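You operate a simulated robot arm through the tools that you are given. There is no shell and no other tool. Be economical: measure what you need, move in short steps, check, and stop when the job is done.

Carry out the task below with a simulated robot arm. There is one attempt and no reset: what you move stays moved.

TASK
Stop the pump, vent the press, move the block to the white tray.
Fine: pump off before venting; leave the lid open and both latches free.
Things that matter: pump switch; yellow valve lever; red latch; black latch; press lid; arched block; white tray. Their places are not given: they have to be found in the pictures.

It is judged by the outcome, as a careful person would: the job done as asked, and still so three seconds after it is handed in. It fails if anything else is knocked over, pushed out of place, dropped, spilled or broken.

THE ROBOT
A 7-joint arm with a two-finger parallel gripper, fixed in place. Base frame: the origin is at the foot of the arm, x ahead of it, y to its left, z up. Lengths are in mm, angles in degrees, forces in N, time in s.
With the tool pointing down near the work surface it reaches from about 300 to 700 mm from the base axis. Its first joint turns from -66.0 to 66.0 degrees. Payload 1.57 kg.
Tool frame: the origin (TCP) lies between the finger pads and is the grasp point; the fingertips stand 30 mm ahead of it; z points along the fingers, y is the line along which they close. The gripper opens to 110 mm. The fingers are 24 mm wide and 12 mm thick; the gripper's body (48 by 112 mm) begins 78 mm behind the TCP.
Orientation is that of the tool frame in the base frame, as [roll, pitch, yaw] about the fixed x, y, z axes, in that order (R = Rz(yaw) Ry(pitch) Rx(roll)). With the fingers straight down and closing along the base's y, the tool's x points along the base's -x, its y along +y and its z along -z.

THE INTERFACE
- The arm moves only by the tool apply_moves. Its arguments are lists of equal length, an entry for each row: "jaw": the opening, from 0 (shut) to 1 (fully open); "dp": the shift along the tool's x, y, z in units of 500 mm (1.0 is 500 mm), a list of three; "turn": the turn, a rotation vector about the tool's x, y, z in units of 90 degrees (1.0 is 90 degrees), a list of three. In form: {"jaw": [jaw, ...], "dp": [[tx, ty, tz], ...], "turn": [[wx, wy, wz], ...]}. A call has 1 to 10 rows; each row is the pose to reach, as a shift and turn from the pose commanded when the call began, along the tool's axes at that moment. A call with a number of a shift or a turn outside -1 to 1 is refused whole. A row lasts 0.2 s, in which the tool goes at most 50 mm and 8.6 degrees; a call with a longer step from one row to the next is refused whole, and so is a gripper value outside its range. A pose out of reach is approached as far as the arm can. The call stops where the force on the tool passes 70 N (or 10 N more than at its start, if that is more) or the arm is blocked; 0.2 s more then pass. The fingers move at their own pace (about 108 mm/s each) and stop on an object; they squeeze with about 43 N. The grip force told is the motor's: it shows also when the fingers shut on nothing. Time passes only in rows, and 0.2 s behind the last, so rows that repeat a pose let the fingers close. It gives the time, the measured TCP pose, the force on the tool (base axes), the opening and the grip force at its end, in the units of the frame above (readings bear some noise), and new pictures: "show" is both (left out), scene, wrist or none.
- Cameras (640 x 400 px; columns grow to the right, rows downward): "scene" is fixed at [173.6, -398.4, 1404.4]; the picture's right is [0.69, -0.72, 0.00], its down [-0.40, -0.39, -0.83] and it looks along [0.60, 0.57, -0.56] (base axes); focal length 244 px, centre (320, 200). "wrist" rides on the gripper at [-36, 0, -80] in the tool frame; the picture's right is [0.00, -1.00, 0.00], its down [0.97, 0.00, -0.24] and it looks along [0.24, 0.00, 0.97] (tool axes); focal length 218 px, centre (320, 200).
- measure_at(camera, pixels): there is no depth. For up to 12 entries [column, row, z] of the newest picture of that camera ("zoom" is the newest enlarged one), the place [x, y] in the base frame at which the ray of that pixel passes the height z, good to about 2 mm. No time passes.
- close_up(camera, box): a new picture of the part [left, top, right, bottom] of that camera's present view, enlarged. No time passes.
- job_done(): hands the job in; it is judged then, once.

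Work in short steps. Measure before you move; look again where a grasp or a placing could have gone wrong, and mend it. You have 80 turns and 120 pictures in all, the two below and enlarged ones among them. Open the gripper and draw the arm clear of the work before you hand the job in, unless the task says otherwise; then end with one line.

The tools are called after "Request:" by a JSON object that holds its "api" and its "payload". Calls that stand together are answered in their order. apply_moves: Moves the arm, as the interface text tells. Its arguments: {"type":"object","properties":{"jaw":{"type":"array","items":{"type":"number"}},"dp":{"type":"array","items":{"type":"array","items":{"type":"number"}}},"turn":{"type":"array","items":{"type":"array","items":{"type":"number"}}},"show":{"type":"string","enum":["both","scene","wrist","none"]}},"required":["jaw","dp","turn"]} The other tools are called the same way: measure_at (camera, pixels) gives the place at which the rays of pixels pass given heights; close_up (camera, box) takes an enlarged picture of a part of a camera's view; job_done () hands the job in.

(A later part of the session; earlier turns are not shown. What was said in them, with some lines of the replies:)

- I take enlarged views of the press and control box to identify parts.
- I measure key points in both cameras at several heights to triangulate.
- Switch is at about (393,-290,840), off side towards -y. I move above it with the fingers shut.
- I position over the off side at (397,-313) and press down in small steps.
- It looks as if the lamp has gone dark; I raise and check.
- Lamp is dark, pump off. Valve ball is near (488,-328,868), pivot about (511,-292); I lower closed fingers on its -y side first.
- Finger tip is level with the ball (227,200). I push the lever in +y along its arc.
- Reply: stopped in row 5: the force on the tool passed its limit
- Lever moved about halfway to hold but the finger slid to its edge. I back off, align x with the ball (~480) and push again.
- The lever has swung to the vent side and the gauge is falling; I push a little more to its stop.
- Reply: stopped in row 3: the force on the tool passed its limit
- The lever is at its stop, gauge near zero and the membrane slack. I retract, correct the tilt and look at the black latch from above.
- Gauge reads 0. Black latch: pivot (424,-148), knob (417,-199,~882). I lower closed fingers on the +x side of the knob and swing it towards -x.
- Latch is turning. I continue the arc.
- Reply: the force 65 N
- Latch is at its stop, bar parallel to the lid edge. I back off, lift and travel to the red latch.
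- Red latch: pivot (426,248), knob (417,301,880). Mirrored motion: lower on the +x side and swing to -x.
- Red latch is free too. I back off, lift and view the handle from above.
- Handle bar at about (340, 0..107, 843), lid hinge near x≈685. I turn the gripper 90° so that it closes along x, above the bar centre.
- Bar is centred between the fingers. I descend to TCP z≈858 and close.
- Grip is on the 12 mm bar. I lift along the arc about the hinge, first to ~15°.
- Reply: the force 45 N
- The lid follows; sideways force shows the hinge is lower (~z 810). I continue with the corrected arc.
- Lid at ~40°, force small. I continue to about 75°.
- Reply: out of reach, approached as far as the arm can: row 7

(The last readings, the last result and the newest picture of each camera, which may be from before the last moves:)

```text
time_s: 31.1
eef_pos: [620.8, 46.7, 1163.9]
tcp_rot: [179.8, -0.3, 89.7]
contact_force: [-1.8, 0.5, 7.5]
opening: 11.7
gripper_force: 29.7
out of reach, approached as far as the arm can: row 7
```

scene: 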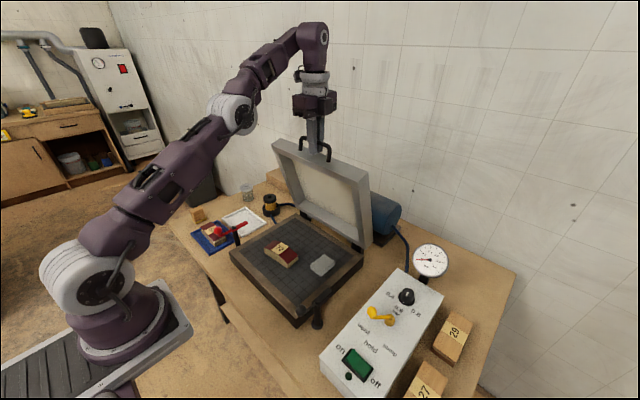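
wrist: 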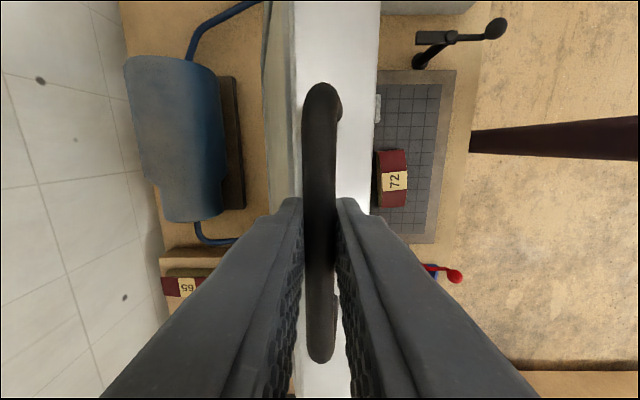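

The vertical tool reaches its limit at ~73°. I tilt the tool (tips forward) about the bar to gain reach.

Request:
{"api": "apply_moves", "payload": {"jaw": [0, 0, 0, 0], "dp": [[0, -0.004, 0.0], [0, -0.008, 0.001], [0, -0.012, 0.002], [0, -0.015, 0.004]], "turn": [[-0.09, 0, 0], [-0.18, 0, 0], [-0.27, 0, 0], [-0.36, 0, 0]]}}

```text
time_s: 32.1
eef_pos: [628.9, 48.9, 1165.3]
tcp_rot: [177.4, 0.0, 89.9]
contact_force: [2.2, -19.8, -0.5]
opening: 11.9
gripper_force: 28.8
out of reach, approached as far as the arm can: row 1, 2, 3, 4
```

scene: 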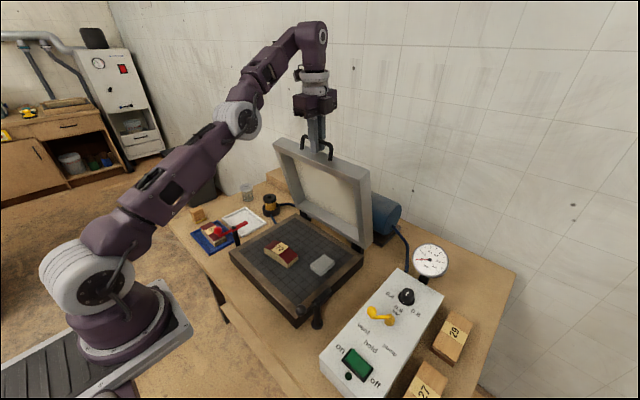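
wrist: 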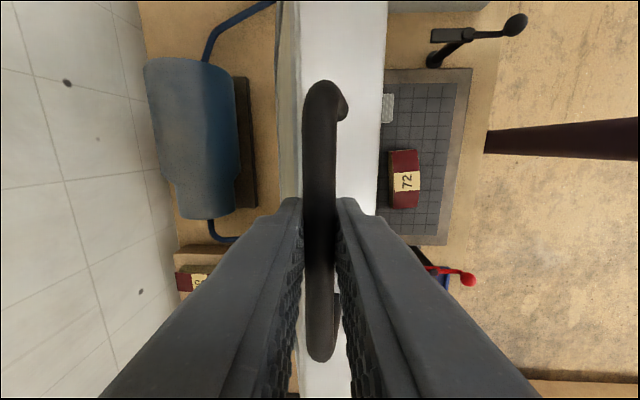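

It barely tilts here (177.4°). I come back along the arc a little while tilting, to see if the tilt is achievable away from the limit.

Request:
{"api": "apply_moves", "payload": {"jaw": [0, 0, 0, 0], "dp": [[0, -0.03, 0.004], [0, -0.06, 0.01], [0, -0.09, 0.018], [0, -0.1, 0.022]], "turn": [[0, 0, 0], [-0.08, 0, 0], [-0.16, 0, 0], [-0.24, 0, 0]], "show": "scene"}}

```text
time_s: 33.1
eef_pos: [577.7, 52.9, 1154.5]
tcp_rot: [155.7, -0.4, 90.3]
contact_force: [-1.2, 19.4, -0.4]
opening: 12.0
gripper_force: 29.7
```

scene: 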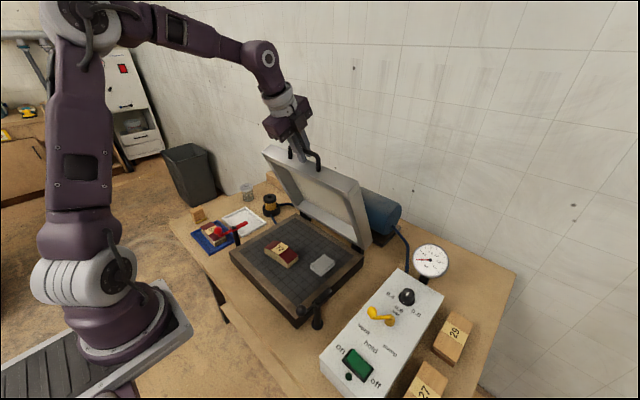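

Tilt works here (24°). I now continue along the arc in the tilted frame, tilting a little more.

Request:
{"api": "apply_moves", "payload": {"jaw": [0, 0, 0, 0, 0], "dp": [[0, 0.03, 0.005], [0, 0.059, 0.01], [0, 0.1175, 0.0255], [0, 0.1745, 0.046], [0, 0.1745, 0.046]], "turn": [[-0.06, 0, 0], [-0.12, 0, 0], [-0.15, 0, 0], [-0.15, 0, 0], [-0.15, 0, 0]]}}

```text
time_s: 34.2
eef_pos: [659.1, 48.0, 1170.8]
tcp_rot: [142.7, -0.5, 89.9]
contact_force: [-44.6, 0.0, 24.2]
opening: 11.4
gripper_force: 29.3
stopped in row 5: the force on the tool passed its limit (the readings are from after the stop); the commanded pose is now the measured one
```

scene: 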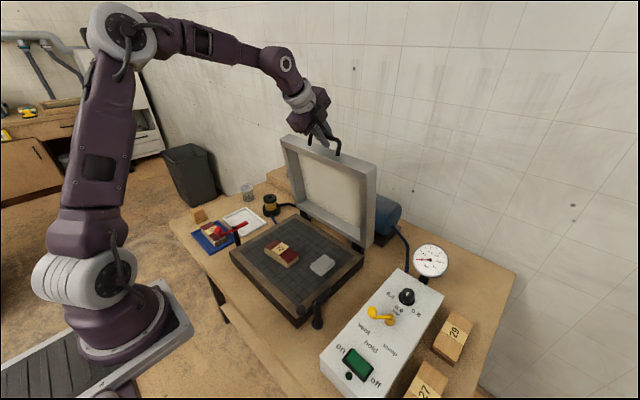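
wrist: 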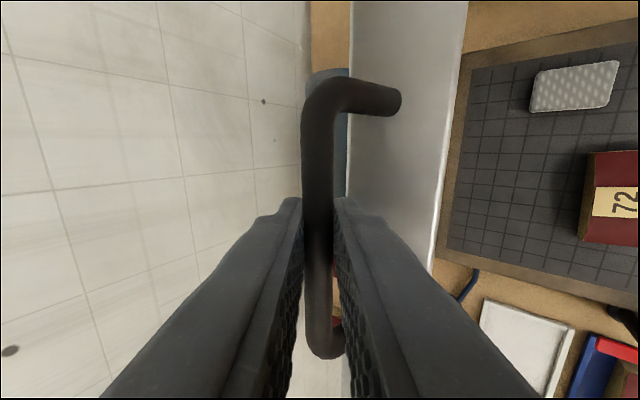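

Force rose with the lid near vertical (~82°). I try a gentle further push along the tangent to see if it's the stop.

Request:
{"api": "apply_moves", "payload": {"jaw": [0, 0, 0, 0, 0], "dp": [[0, 0.007, 0.0045], [0, 0.0135, 0.009], [0, 0.02, 0.0136], [0, 0.0265, 0.018], [0, 0.033, 0.0227]], "turn": [[0, 0, 0], [0, 0, 0], [0, 0, 0], [0, 0, 0], [0, 0, 0]], "show": "scene"}}

```text
time_s: 34.6
eef_pos: [658.9, 48.2, 1170.9]
tcp_rot: [143.2, -0.4, 89.9]
contact_force: [-40.4, 0.6, 22.2]
opening: 11.5
gripper_force: 29.3
stopped in row 1: the force on the tool passed its limit (the readings are from after the stop); the commanded pose is now the measured one
```

scene: 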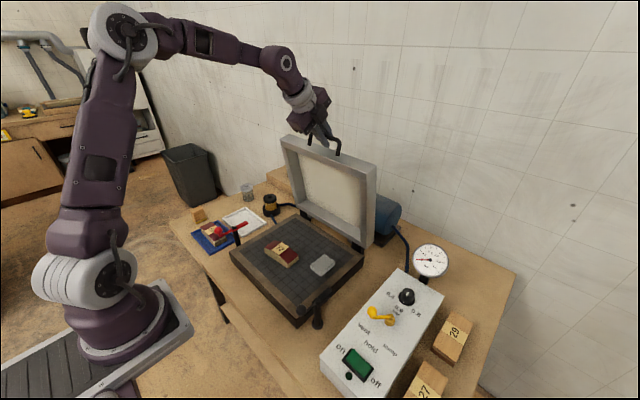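

It seems to be at its stop. I open the jaw a little, keeping the bar caged, to see whether the lid stays.

Request:
{"api": "apply_moves", "payload": {"jaw": [0.2, 0.3, 0.3, 0.3, 0.3], "dp": [[0, 0, 0], [0, 0, 0], [0, 0, 0], [0, 0, 0], [0, 0, 0]], "turn": [[0, 0, 0], [0, 0, 0], [0, 0, 0], [0, 0, 0], [0, 0, 0]]}}

```text
time_s: 35.8
eef_pos: [662.6, 49.3, 1173.1]
tcp_rot: [142.6, -0.4, 90.1]
contact_force: [-17.1, 1.0, 49.7]
opening: 17.7
gripper_force: 0.1
```

scene: 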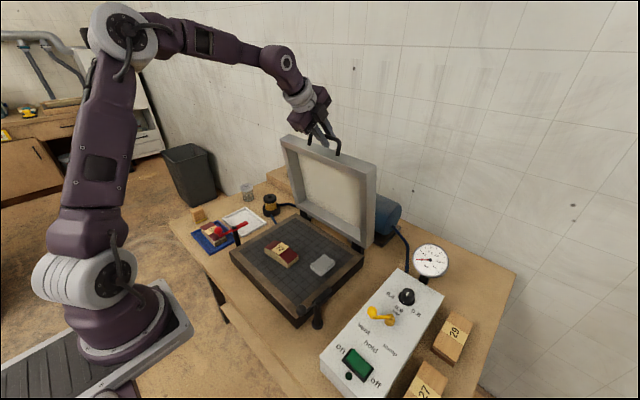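
wrist: 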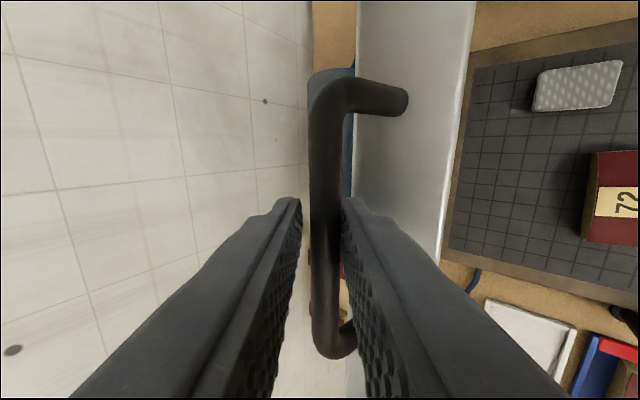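

The lower finger seems to rest on the lid edge. I back out 10 mm along the tool and watch whether the bar stays put.

Request:
{"api": "apply_moves", "payload": {"jaw": [0.2, 0.2, 0.2, 0.2], "dp": [[0, 0, -0.01], [0, 0, -0.02], [0, 0, -0.02], [0, 0, -0.02]], "turn": [[0, 0, 0], [0, 0, 0], [0, 0, 0], [0, 0, 0]]}}

Request:
{"api": "close_up", "payload": {"camera": "scene", "box": [260, 80, 400, 200]}}

```text
time_s: 36.8
eef_pos: [656.0, 50.2, 1177.7]
tcp_rot: [143.2, -0.4, 89.9]
contact_force: [-0.2, -0.1, 0.6]
opening: 22.3
gripper_force: 0.7
```

scene: 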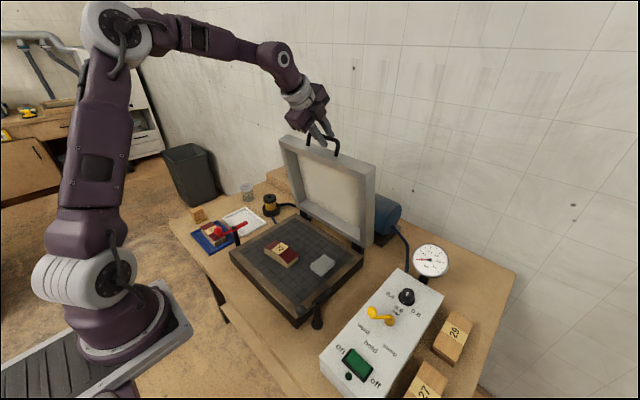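
wrist: 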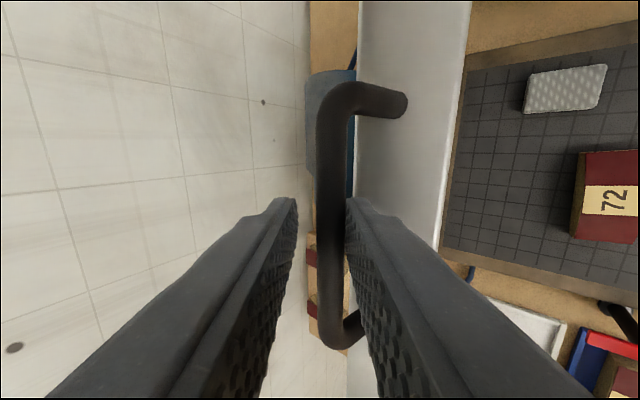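

```text
3.33 times, centred on (330, 140) of scene
```

zoom: 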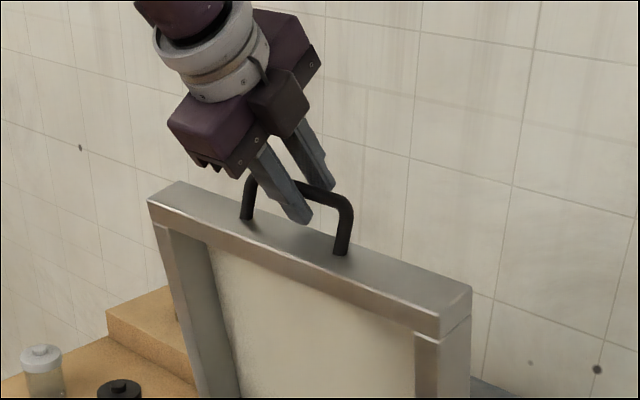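

No force on the tool: the lid holds itself. I push the bar gently further in +x to find the real stop.

Request:
{"api": "apply_moves", "payload": {"jaw": [0.2, 0.2, 0.2, 0.2, 0.2], "dp": [[0, 0.008, 0.006], [0, 0.016, 0.012], [0, 0.024, 0.018], [0, 0.032, 0.024], [0, 0.04, 0.03]], "turn": [[0, 0, 0], [0, 0, 0], [0, 0, 0], [0, 0, 0], [0, 0, 0]]}}

Request:
{"api": "close_up", "payload": {"camera": "scene", "box": [260, 80, 400, 260]}}

```text
time_s: 37.8
eef_pos: [672.8, 49.4, 1181.4]
tcp_rot: [143.3, -0.5, 89.9]
contact_force: [-43.7, 2.2, 19.0]
opening: 42.8
gripper_force: 11.3
stopped in row 5: the force on the tool passed its limit (the readings are from after the stop); the commanded pose is now the measured one
```

scene: 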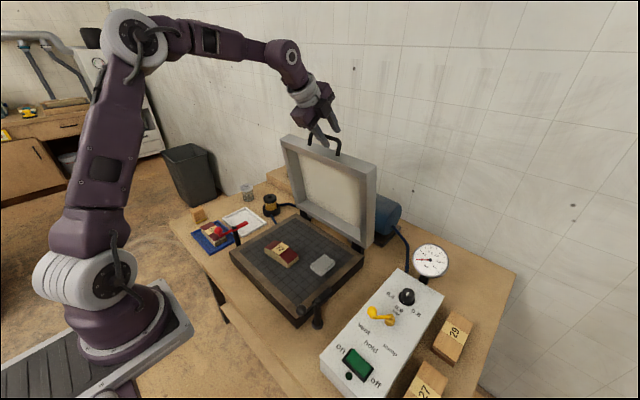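
wrist: 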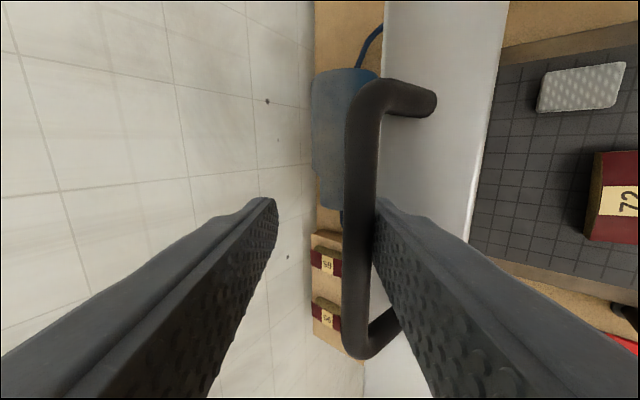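

```text
2.22 times, centred on (330, 170) of scene
```

zoom: 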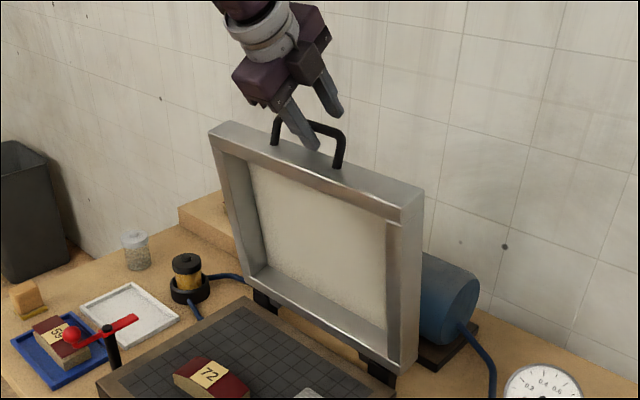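

The lid is at a hard stop and stands by itself. I back the fingers off with the jaw wider, then lift away.

Request:
{"api": "apply_moves", "payload": {"jaw": [0.45, 0.45, 0.45, 0.45, 0.45], "dp": [[0, -0.01, 0], [0, -0.01, -0.04], [0, -0.01, -0.1], [0, -0.01, -0.18], [0, -0.01, -0.26]], "turn": [[0, 0, 0], [0, 0, 0], [0, 0, 0], [0, 0, 0], [0, 0, 0]]}}

```text
time_s: 39.0
eef_pos: [592.6, 48.1, 1281.2]
tcp_rot: [143.2, -0.5, 89.9]
contact_force: [-0.3, 0.0, -0.5]
opening: 49.5
gripper_force: 0.1
```

scene: 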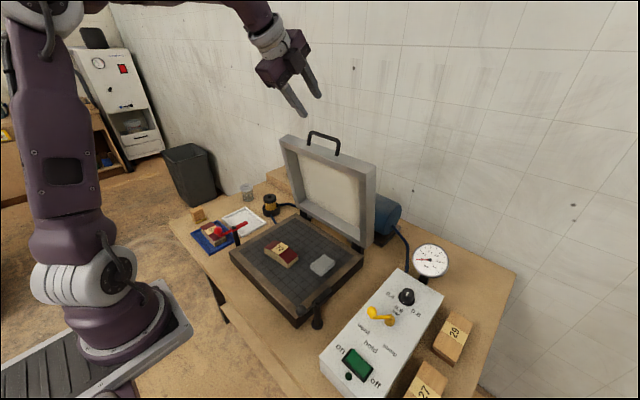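
wrist: 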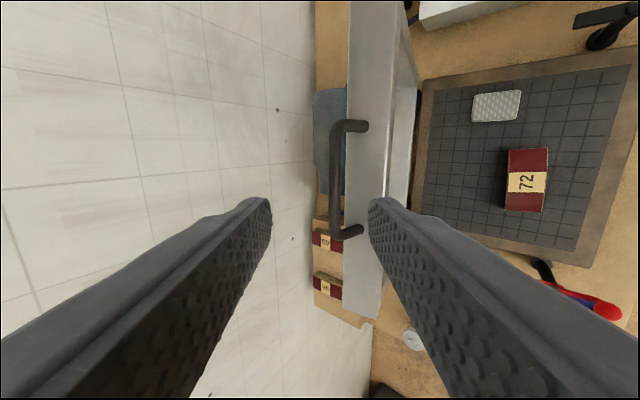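

Lid stays open. I look closely at the block.

Request:
{"api": "close_up", "payload": {"camera": "scene", "box": [250, 225, 350, 285]}}

Request:
{"api": "measure_at", "payload": {"camera": "scene", "pixels": [[281, 252, 820], [281, 252, 840], [300, 260, 820], [321, 264, 815]]}}

Request:
{"api": "measure_at", "payload": {"camera": "wrist", "pixels": [[508, 150, 830], [545, 150, 830], [545, 212, 830], [506, 210, 830], [508, 150, 845], [545, 212, 845]]}}

```text
6.40 times, centred on (300, 255) of scene
```

zoom: 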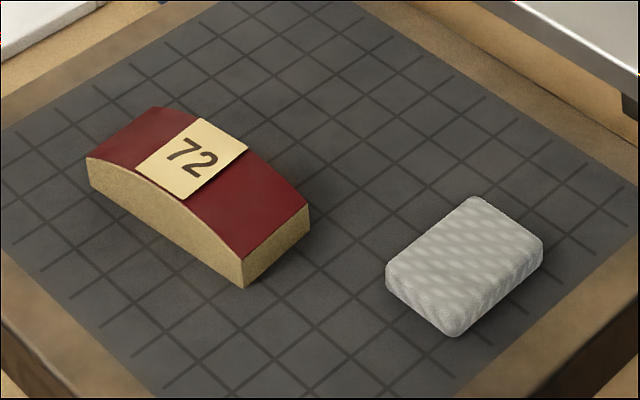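

```text
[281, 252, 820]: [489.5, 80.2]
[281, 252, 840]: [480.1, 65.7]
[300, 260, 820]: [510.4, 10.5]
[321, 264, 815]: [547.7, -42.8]
```

```text
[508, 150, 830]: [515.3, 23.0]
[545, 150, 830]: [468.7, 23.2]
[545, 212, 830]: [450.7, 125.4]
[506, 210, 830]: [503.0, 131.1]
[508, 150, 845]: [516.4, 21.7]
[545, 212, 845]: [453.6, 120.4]
```

Block is ~105×50 mm, long axis along y, centre near (485,75). I move above it and bring the tool vertical.

Request:
{"api": "apply_moves", "payload": {"jaw": [0.75, 0.75, 0.75, 0.75, 0.75, 0.75, 0.75, 0.75], "dp": [[0.007, -0.056, 0.03], [0.014, -0.112, 0.06], [0.021, -0.168, 0.09], [0.028, -0.224, 0.12], [0.035, -0.28, 0.15], [0.042, -0.336, 0.18], [0.049, -0.392, 0.211], [0.054, -0.448, 0.241]], "turn": [[0.06, 0, 0], [0.12, 0, 0], [0.18, 0, 0], [0.24, 0, 0], [0.3, 0, 0], [0.36, 0, 0], [0.409, 0, 0], [0.409, 0, 0]]}}

```text
time_s: 40.8
eef_pos: [488.4, 78.7, 1048.6]
tcp_rot: [180.0, -0.3, 89.9]
contact_force: [-0.1, 0.5, -0.1]
opening: 82.6
gripper_force: 0.1
```

scene: 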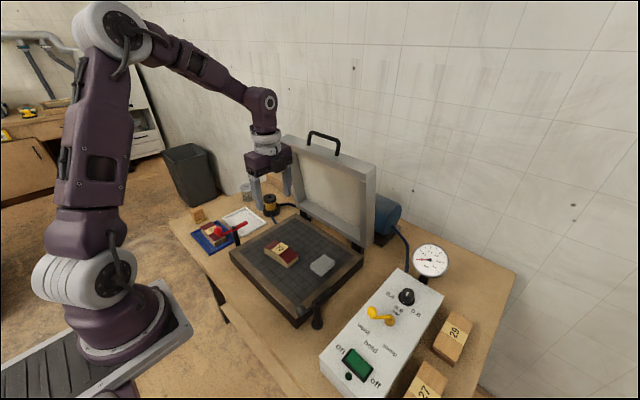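
wrist: 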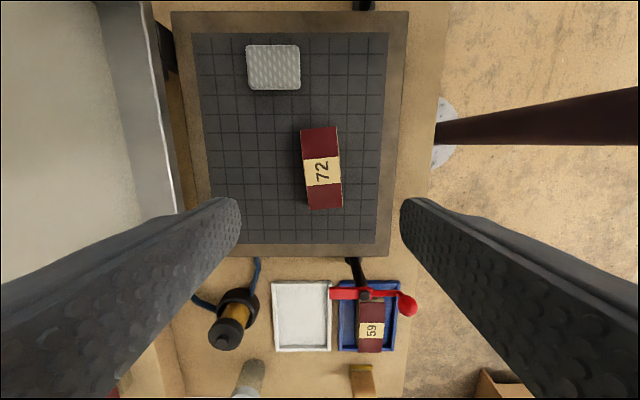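

Request:
{"api": "measure_at", "payload": {"camera": "wrist", "pixels": [[301, 130, 835], [336, 127, 835], [343, 205, 835], [309, 210, 835], [322, 171, 840], [322, 171, 850], [322, 171, 860], [273, 66, 815], [273, 282, 770], [330, 282, 770], [331, 350, 770], [275, 351, 770]]}}

Request:
{"api": "measure_at", "payload": {"camera": "scene", "pixels": [[279.7, 248, 840], [279.7, 248, 850], [279.7, 248, 860]]}}

```text
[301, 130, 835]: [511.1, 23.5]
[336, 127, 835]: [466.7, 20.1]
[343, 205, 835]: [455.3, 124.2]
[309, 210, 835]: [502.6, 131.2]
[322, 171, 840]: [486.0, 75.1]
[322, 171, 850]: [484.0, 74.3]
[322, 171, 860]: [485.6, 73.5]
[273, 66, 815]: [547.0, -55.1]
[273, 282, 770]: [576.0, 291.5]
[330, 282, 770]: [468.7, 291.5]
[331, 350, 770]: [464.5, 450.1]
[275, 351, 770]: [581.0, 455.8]
```

```text
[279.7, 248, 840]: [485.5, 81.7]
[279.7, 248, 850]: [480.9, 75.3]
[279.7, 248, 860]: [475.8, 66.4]
```

Block centre (484,75), top z≈847, yaw ≈5°. I align and descend.

Request:
{"api": "apply_moves", "payload": {"jaw": [0.75, 0.75, 0.75, 0.75, 0.75, 0.75], "dp": [[-0.007, -0.009, 0.08], [-0.007, -0.009, 0.17], [-0.007, -0.009, 0.26], [-0.007, -0.009, 0.33], [-0.007, -0.009, 0.36], [-0.007, -0.009, 0.384]], "turn": [[0, 0, -0.06], [0, 0, -0.06], [0, 0, -0.06], [0, 0, -0.06], [0, 0, -0.06], [0, 0, -0.06]]}}

Request:
{"api": "close_up", "payload": {"camera": "scene", "box": [240, 200, 340, 290]}}

```text
time_s: 42.2
eef_pos: [484.0, 74.0, 857.5]
tcp_rot: [179.8, -0.3, 95.4]
contact_force: [0.4, 0.6, -0.8]
opening: 82.5
gripper_force: 0.2
```

scene: 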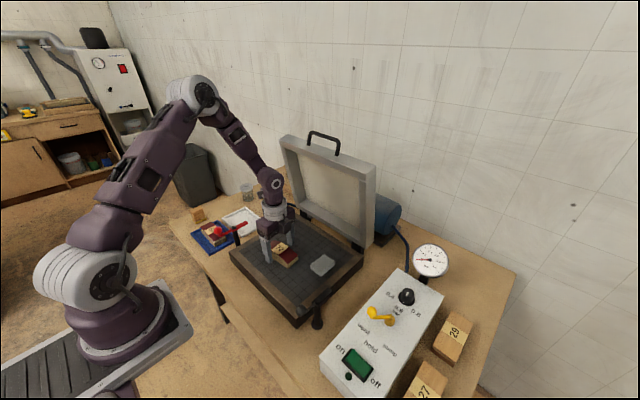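
wrist: 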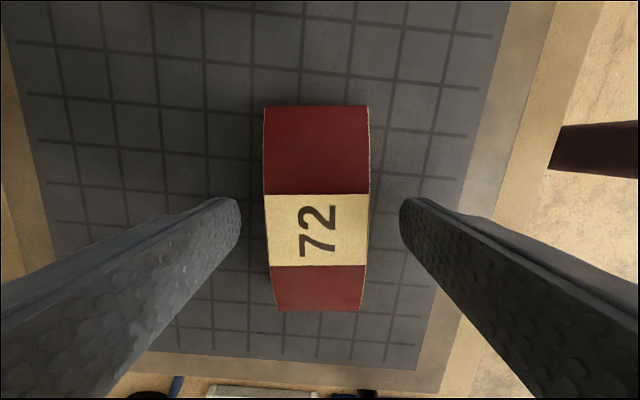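

```text
4.44 times, centred on (290, 245) of scene
```

zoom: 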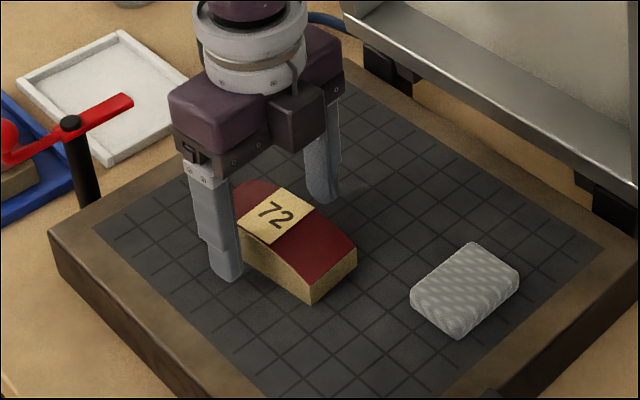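

Aligned around the block. A few mm lower, then close.

Request:
{"api": "apply_moves", "payload": {"jaw": [0.75, 0.75, 0.3, 0.3, 0.3, 0.3], "dp": [[0, 0, 0.006], [0, 0, 0.014], [0, 0, 0.014], [0, 0, 0.014], [0, 0, 0.014], [0, 0, 0.014]], "turn": [[0, 0, 0], [0, 0, 0], [0, 0, 0], [0, 0, 0], [0, 0, 0], [0, 0, 0]], "show": "wrist"}}

```text
time_s: 43.6
eef_pos: [482.3, 74.3, 851.5]
tcp_rot: [180.0, -0.4, 95.2]
contact_force: [1.7, 1.0, 3.5]
opening: 46.9
gripper_force: 42.5
```

wrist: 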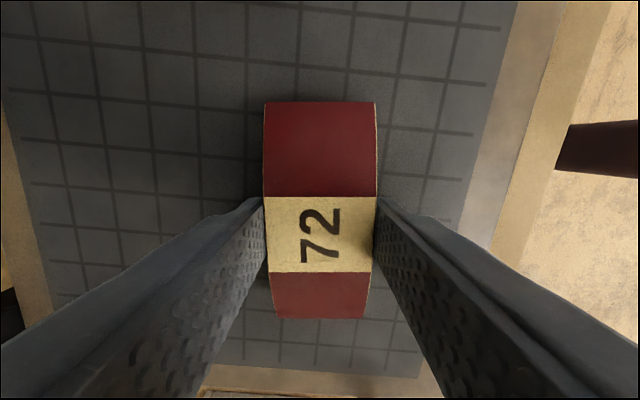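

Grip is firm (46.9 mm). I lift straight up 110 mm and check.

Request:
{"api": "apply_moves", "payload": {"jaw": [0.3, 0.3, 0.3, 0.3], "dp": [[0, 0, -0.04], [0, 0, -0.1], [0, 0, -0.17], [0, 0, -0.24]], "turn": [[0, 0, 0], [0, 0, 0], [0, 0, 0], [0, 0, 0]], "show": "scene"}}

Request:
{"api": "apply_moves", "payload": {"jaw": [0.3, 0.3, 0.3, 0.3, 0.3, 0.3, 0.3, 0.3, 0.3], "dp": [[0.07, 0.016, 0], [0.14, 0.032, 0], [0.21, 0.048, 0], [0.28, 0.064, 0], [0.35, 0.08, 0], [0.42, 0.097, 0], [0.49, 0.113, 0], [0.56, 0.13, 0], [0.59, 0.136, 0]], "turn": [[0, 0, 0], [0, 0, 0.01], [0, 0, 0.02], [0, 0, 0.03], [0, 0, 0.04], [0, 0, 0.05], [0, 0, 0.058], [0, 0, 0.058], [0, 0, 0.058]]}}

Request:
{"api": "close_up", "payload": {"camera": "scene", "box": [180, 130, 340, 260]}}

```text
time_s: 44.6
eef_pos: [483.0, 75.1, 970.8]
tcp_rot: [180.0, -0.4, 95.3]
contact_force: [0.1, 0.5, -1.3]
opening: 47.1
gripper_force: 42.9
```

scene: 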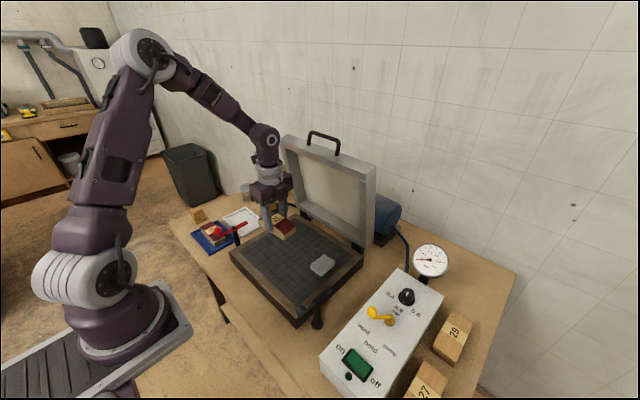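

```text
time_s: 46.6
eef_pos: [522.5, 374.2, 973.2]
tcp_rot: [-180.0, -0.3, 90.0]
contact_force: [-0.4, 0.2, -1.8]
opening: 47.5
gripper_force: 43.1
```

scene: 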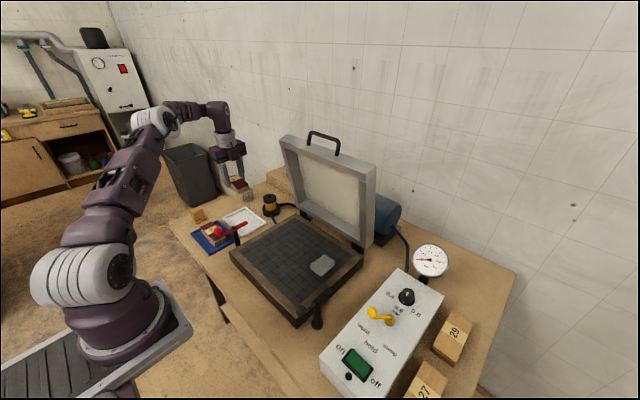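
wrist: 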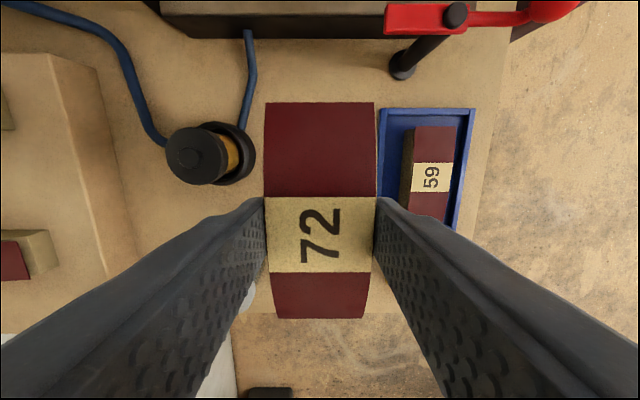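

```text
3.08 times, centred on (260, 195) of scene
```

zoom: 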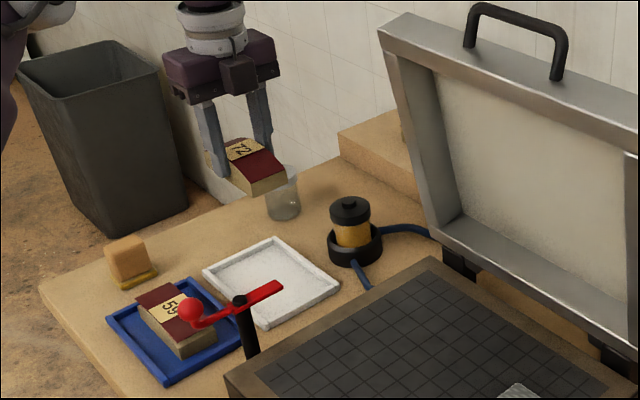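

Request:
{"api": "measure_at", "payload": {"camera": "zoom", "pixels": [[204, 270, 775], [277, 239, 775], [339, 285, 775], [265, 320, 775], [271, 281, 768], [350, 205, 840], [283, 180, 830]]}}

Request:
{"api": "measure_at", "payload": {"camera": "wrist", "pixels": [[190, 155, 840], [220, 155, 765], [248, 295, 840]]}}

```text
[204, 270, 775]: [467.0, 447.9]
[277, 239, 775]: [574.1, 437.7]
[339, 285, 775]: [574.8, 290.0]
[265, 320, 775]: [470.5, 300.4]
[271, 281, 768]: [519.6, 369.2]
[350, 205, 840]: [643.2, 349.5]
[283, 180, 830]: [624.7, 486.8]
```

```text
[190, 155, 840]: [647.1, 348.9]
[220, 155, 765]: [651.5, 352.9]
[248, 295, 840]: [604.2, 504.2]
```

Tray centre (522,371) is directly under. I lower to near the tray floor.

Request:
{"api": "apply_moves", "payload": {"jaw": [0.3, 0.3, 0.3, 0.3, 0.3], "dp": [[-0.004, 0, 0.08], [-0.004, 0, 0.16], [-0.004, 0, 0.24], [-0.004, 0, 0.29], [-0.004, 0, 0.314]], "turn": [[0, 0, 0], [0, 0, 0], [0, 0, 0], [0, 0, 0], [0, 0, 0]]}}

Request:
{"api": "close_up", "payload": {"camera": "scene", "box": [190, 160, 290, 260]}}

```text
time_s: 47.8
eef_pos: [522.8, 374.0, 815.2]
tcp_rot: [179.9, -0.4, 90.1]
contact_force: [0.5, 0.0, -2.4]
opening: 47.2
gripper_force: 43.3
```

scene: 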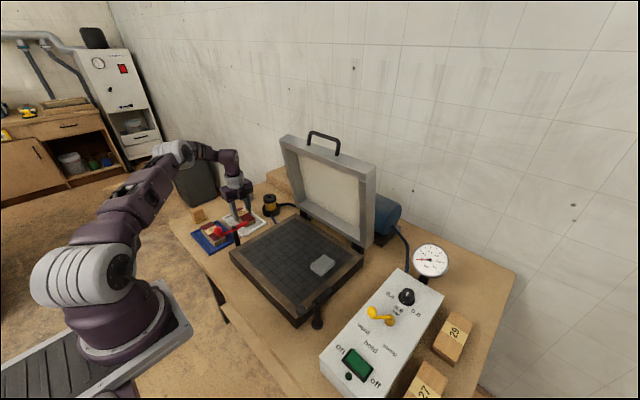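
wrist: 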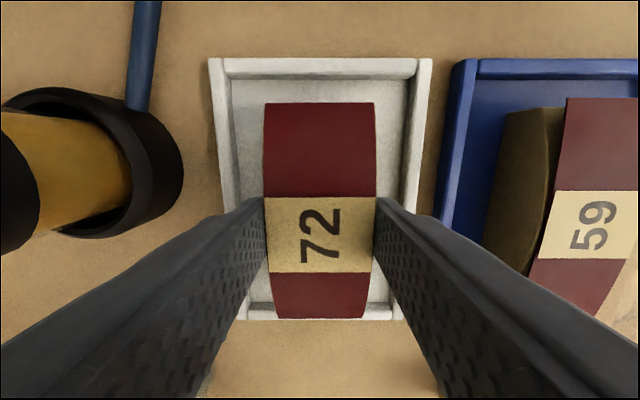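

```text
4.00 times, centred on (240, 210) of scene
```

zoom: 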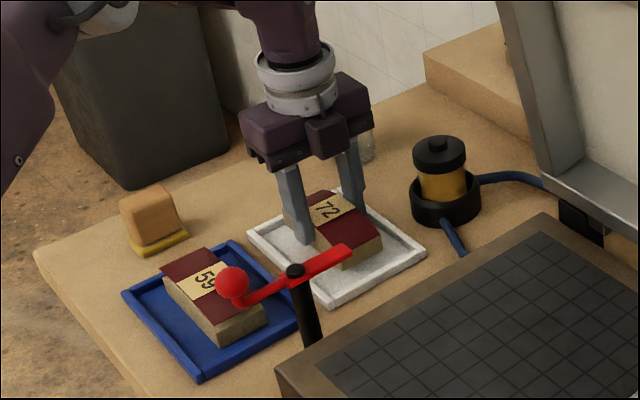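

Well centred in the tray. I lower in 2 mm steps, watching the force.

Request:
{"api": "apply_moves", "payload": {"jaw": [0.3, 0.3, 0.3, 0.3], "dp": [[-0.006, 0, 0.005], [-0.006, 0, 0.01], [-0.006, 0, 0.014], [-0.006, 0, 0.018]], "turn": [[0, 0, 0], [0, 0, 0], [0, 0, 0], [0, 0, 0]], "show": "none"}}

```text
time_s: 48.8
eef_pos: [521.2, 369.6, 807.9]
tcp_rot: [179.9, -0.4, 90.1]
contact_force: [0.6, 0.9, -1.8]
opening: 47.3
gripper_force: 42.8
```

Request:
{"api": "apply_moves", "payload": {"jaw": [0.3, 0.3, 0.3], "dp": [[0, 0, 0.004], [0, 0, 0.008], [0, 0, 0.008]], "turn": [[0, 0, 0], [0, 0, 0], [0, 0, 0]], "show": "none"}}

```text
time_s: 49.6
eef_pos: [523.6, 369.9, 804.3]
tcp_rot: [180.0, -0.5, 90.1]
contact_force: [-4.8, -4.8, 17.6]
opening: 47.0
gripper_force: 42.6
```

The block touches the tray floor (17.6 N). I open only slightly (58 mm, inside the tray rims) and rise.

Request:
{"api": "apply_moves", "payload": {"jaw": [0.5, 0.53, 0.53, 0.53, 0.53, 0.53, 0.53], "dp": [[0, 0, 0], [0, 0, 0], [0, 0, -0.02], [0, 0, -0.08], [0, 0, -0.17], [0, 0, -0.26], [0, 0, -0.35]], "turn": [[0, 0, 0], [0, 0, 0], [0, 0, 0], [0, 0, 0], [0, 0, 0], [0, 0, 0], [0, 0, 0]]}}

Request:
{"api": "close_up", "payload": {"camera": "scene", "box": [180, 130, 400, 290]}}

```text
time_s: 51.2
eef_pos: [522.2, 369.1, 979.7]
tcp_rot: [-180.0, -0.4, 90.1]
contact_force: [-0.7, 0.0, -0.6]
opening: 58.1
gripper_force: 0.1
```

scene: 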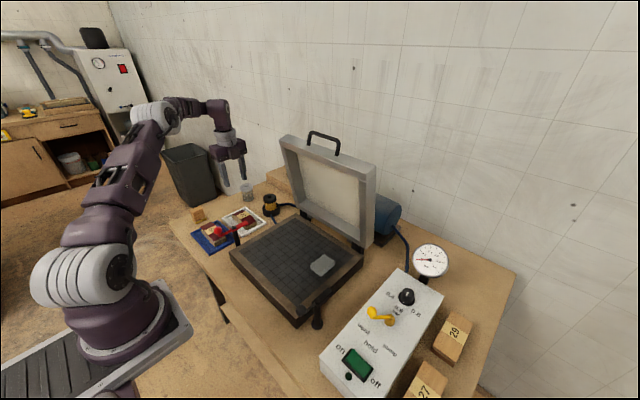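
wrist: 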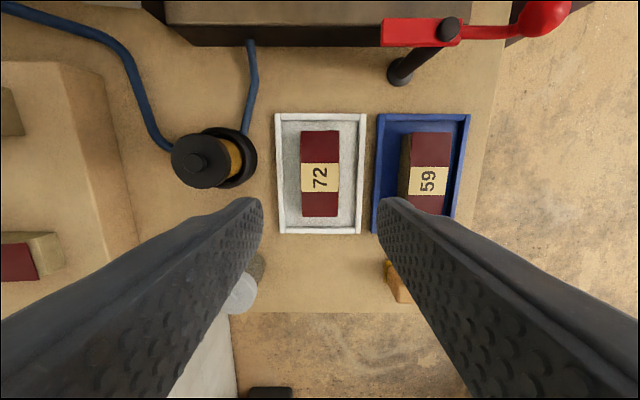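

```text
2.50 times, centred on (290, 210) of scene
```

zoom: 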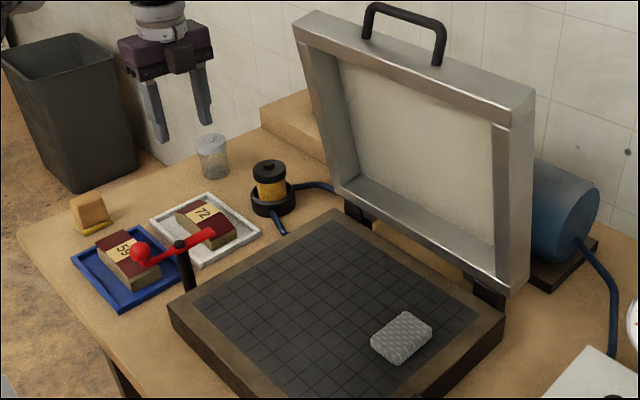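

Block sits flat in the white tray, lid open. I open the gripper, draw the arm up and clear, and check the box once more.

Request:
{"api": "apply_moves", "payload": {"jaw": [0.8, 1, 1, 1, 1, 1], "dp": [[0, 0, -0.08], [0, 0, -0.16], [0, -0.04, -0.24], [-0.04, -0.1, -0.3], [-0.1, -0.16, -0.34], [-0.16, -0.22, -0.36]], "turn": [[0, 0, 0], [0, 0, 0], [0, 0, 0], [0, 0, 0], [0, 0, 0], [0, 0, 0]]}}

Request:
{"api": "close_up", "payload": {"camera": "scene", "box": [290, 230, 470, 400]}}

```text
time_s: 52.6
eef_pos: [413.8, 288.5, 1160.8]
tcp_rot: [179.9, -0.5, 90.1]
contact_force: [0.0, 0.5, 0.4]
opening: 110.0
gripper_force: 0.1
```

scene: 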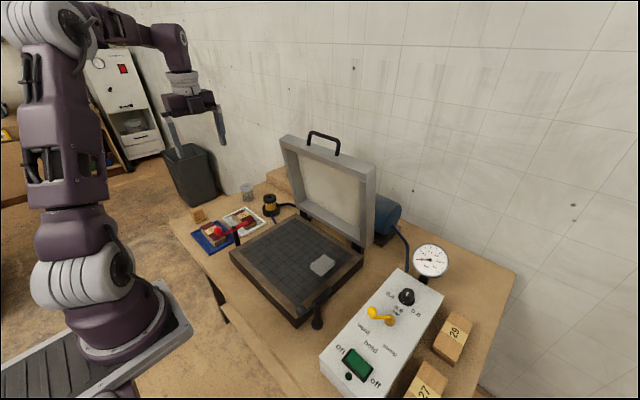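
wrist: 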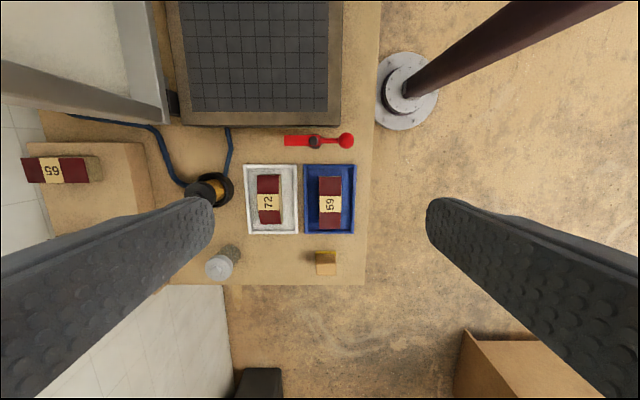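

```text
2.35 times, centred on (380, 315) of scene
```

zoom: 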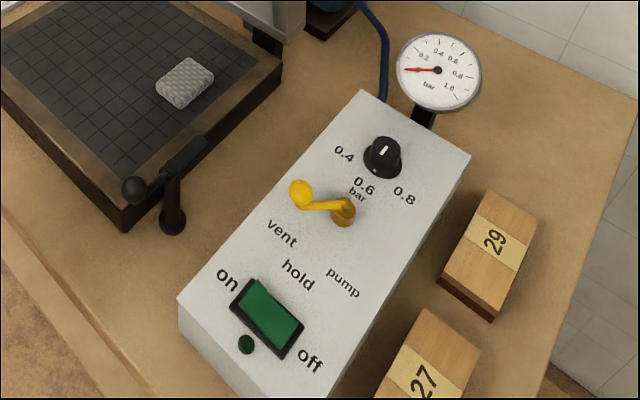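

Everything is in the requested state: lamp dark, gauge at 0, both latches swung free, lid open and the block in the white tray. I hand the job in.

Request:
{"api": "job_done", "payload": {}}

```text
The job is handed in.
```

The pump was switched off first and the press then vented (lamp dark, gauge at 0). Both latches are free, the lid stands open by itself, and arched block 72 is in the white tray.
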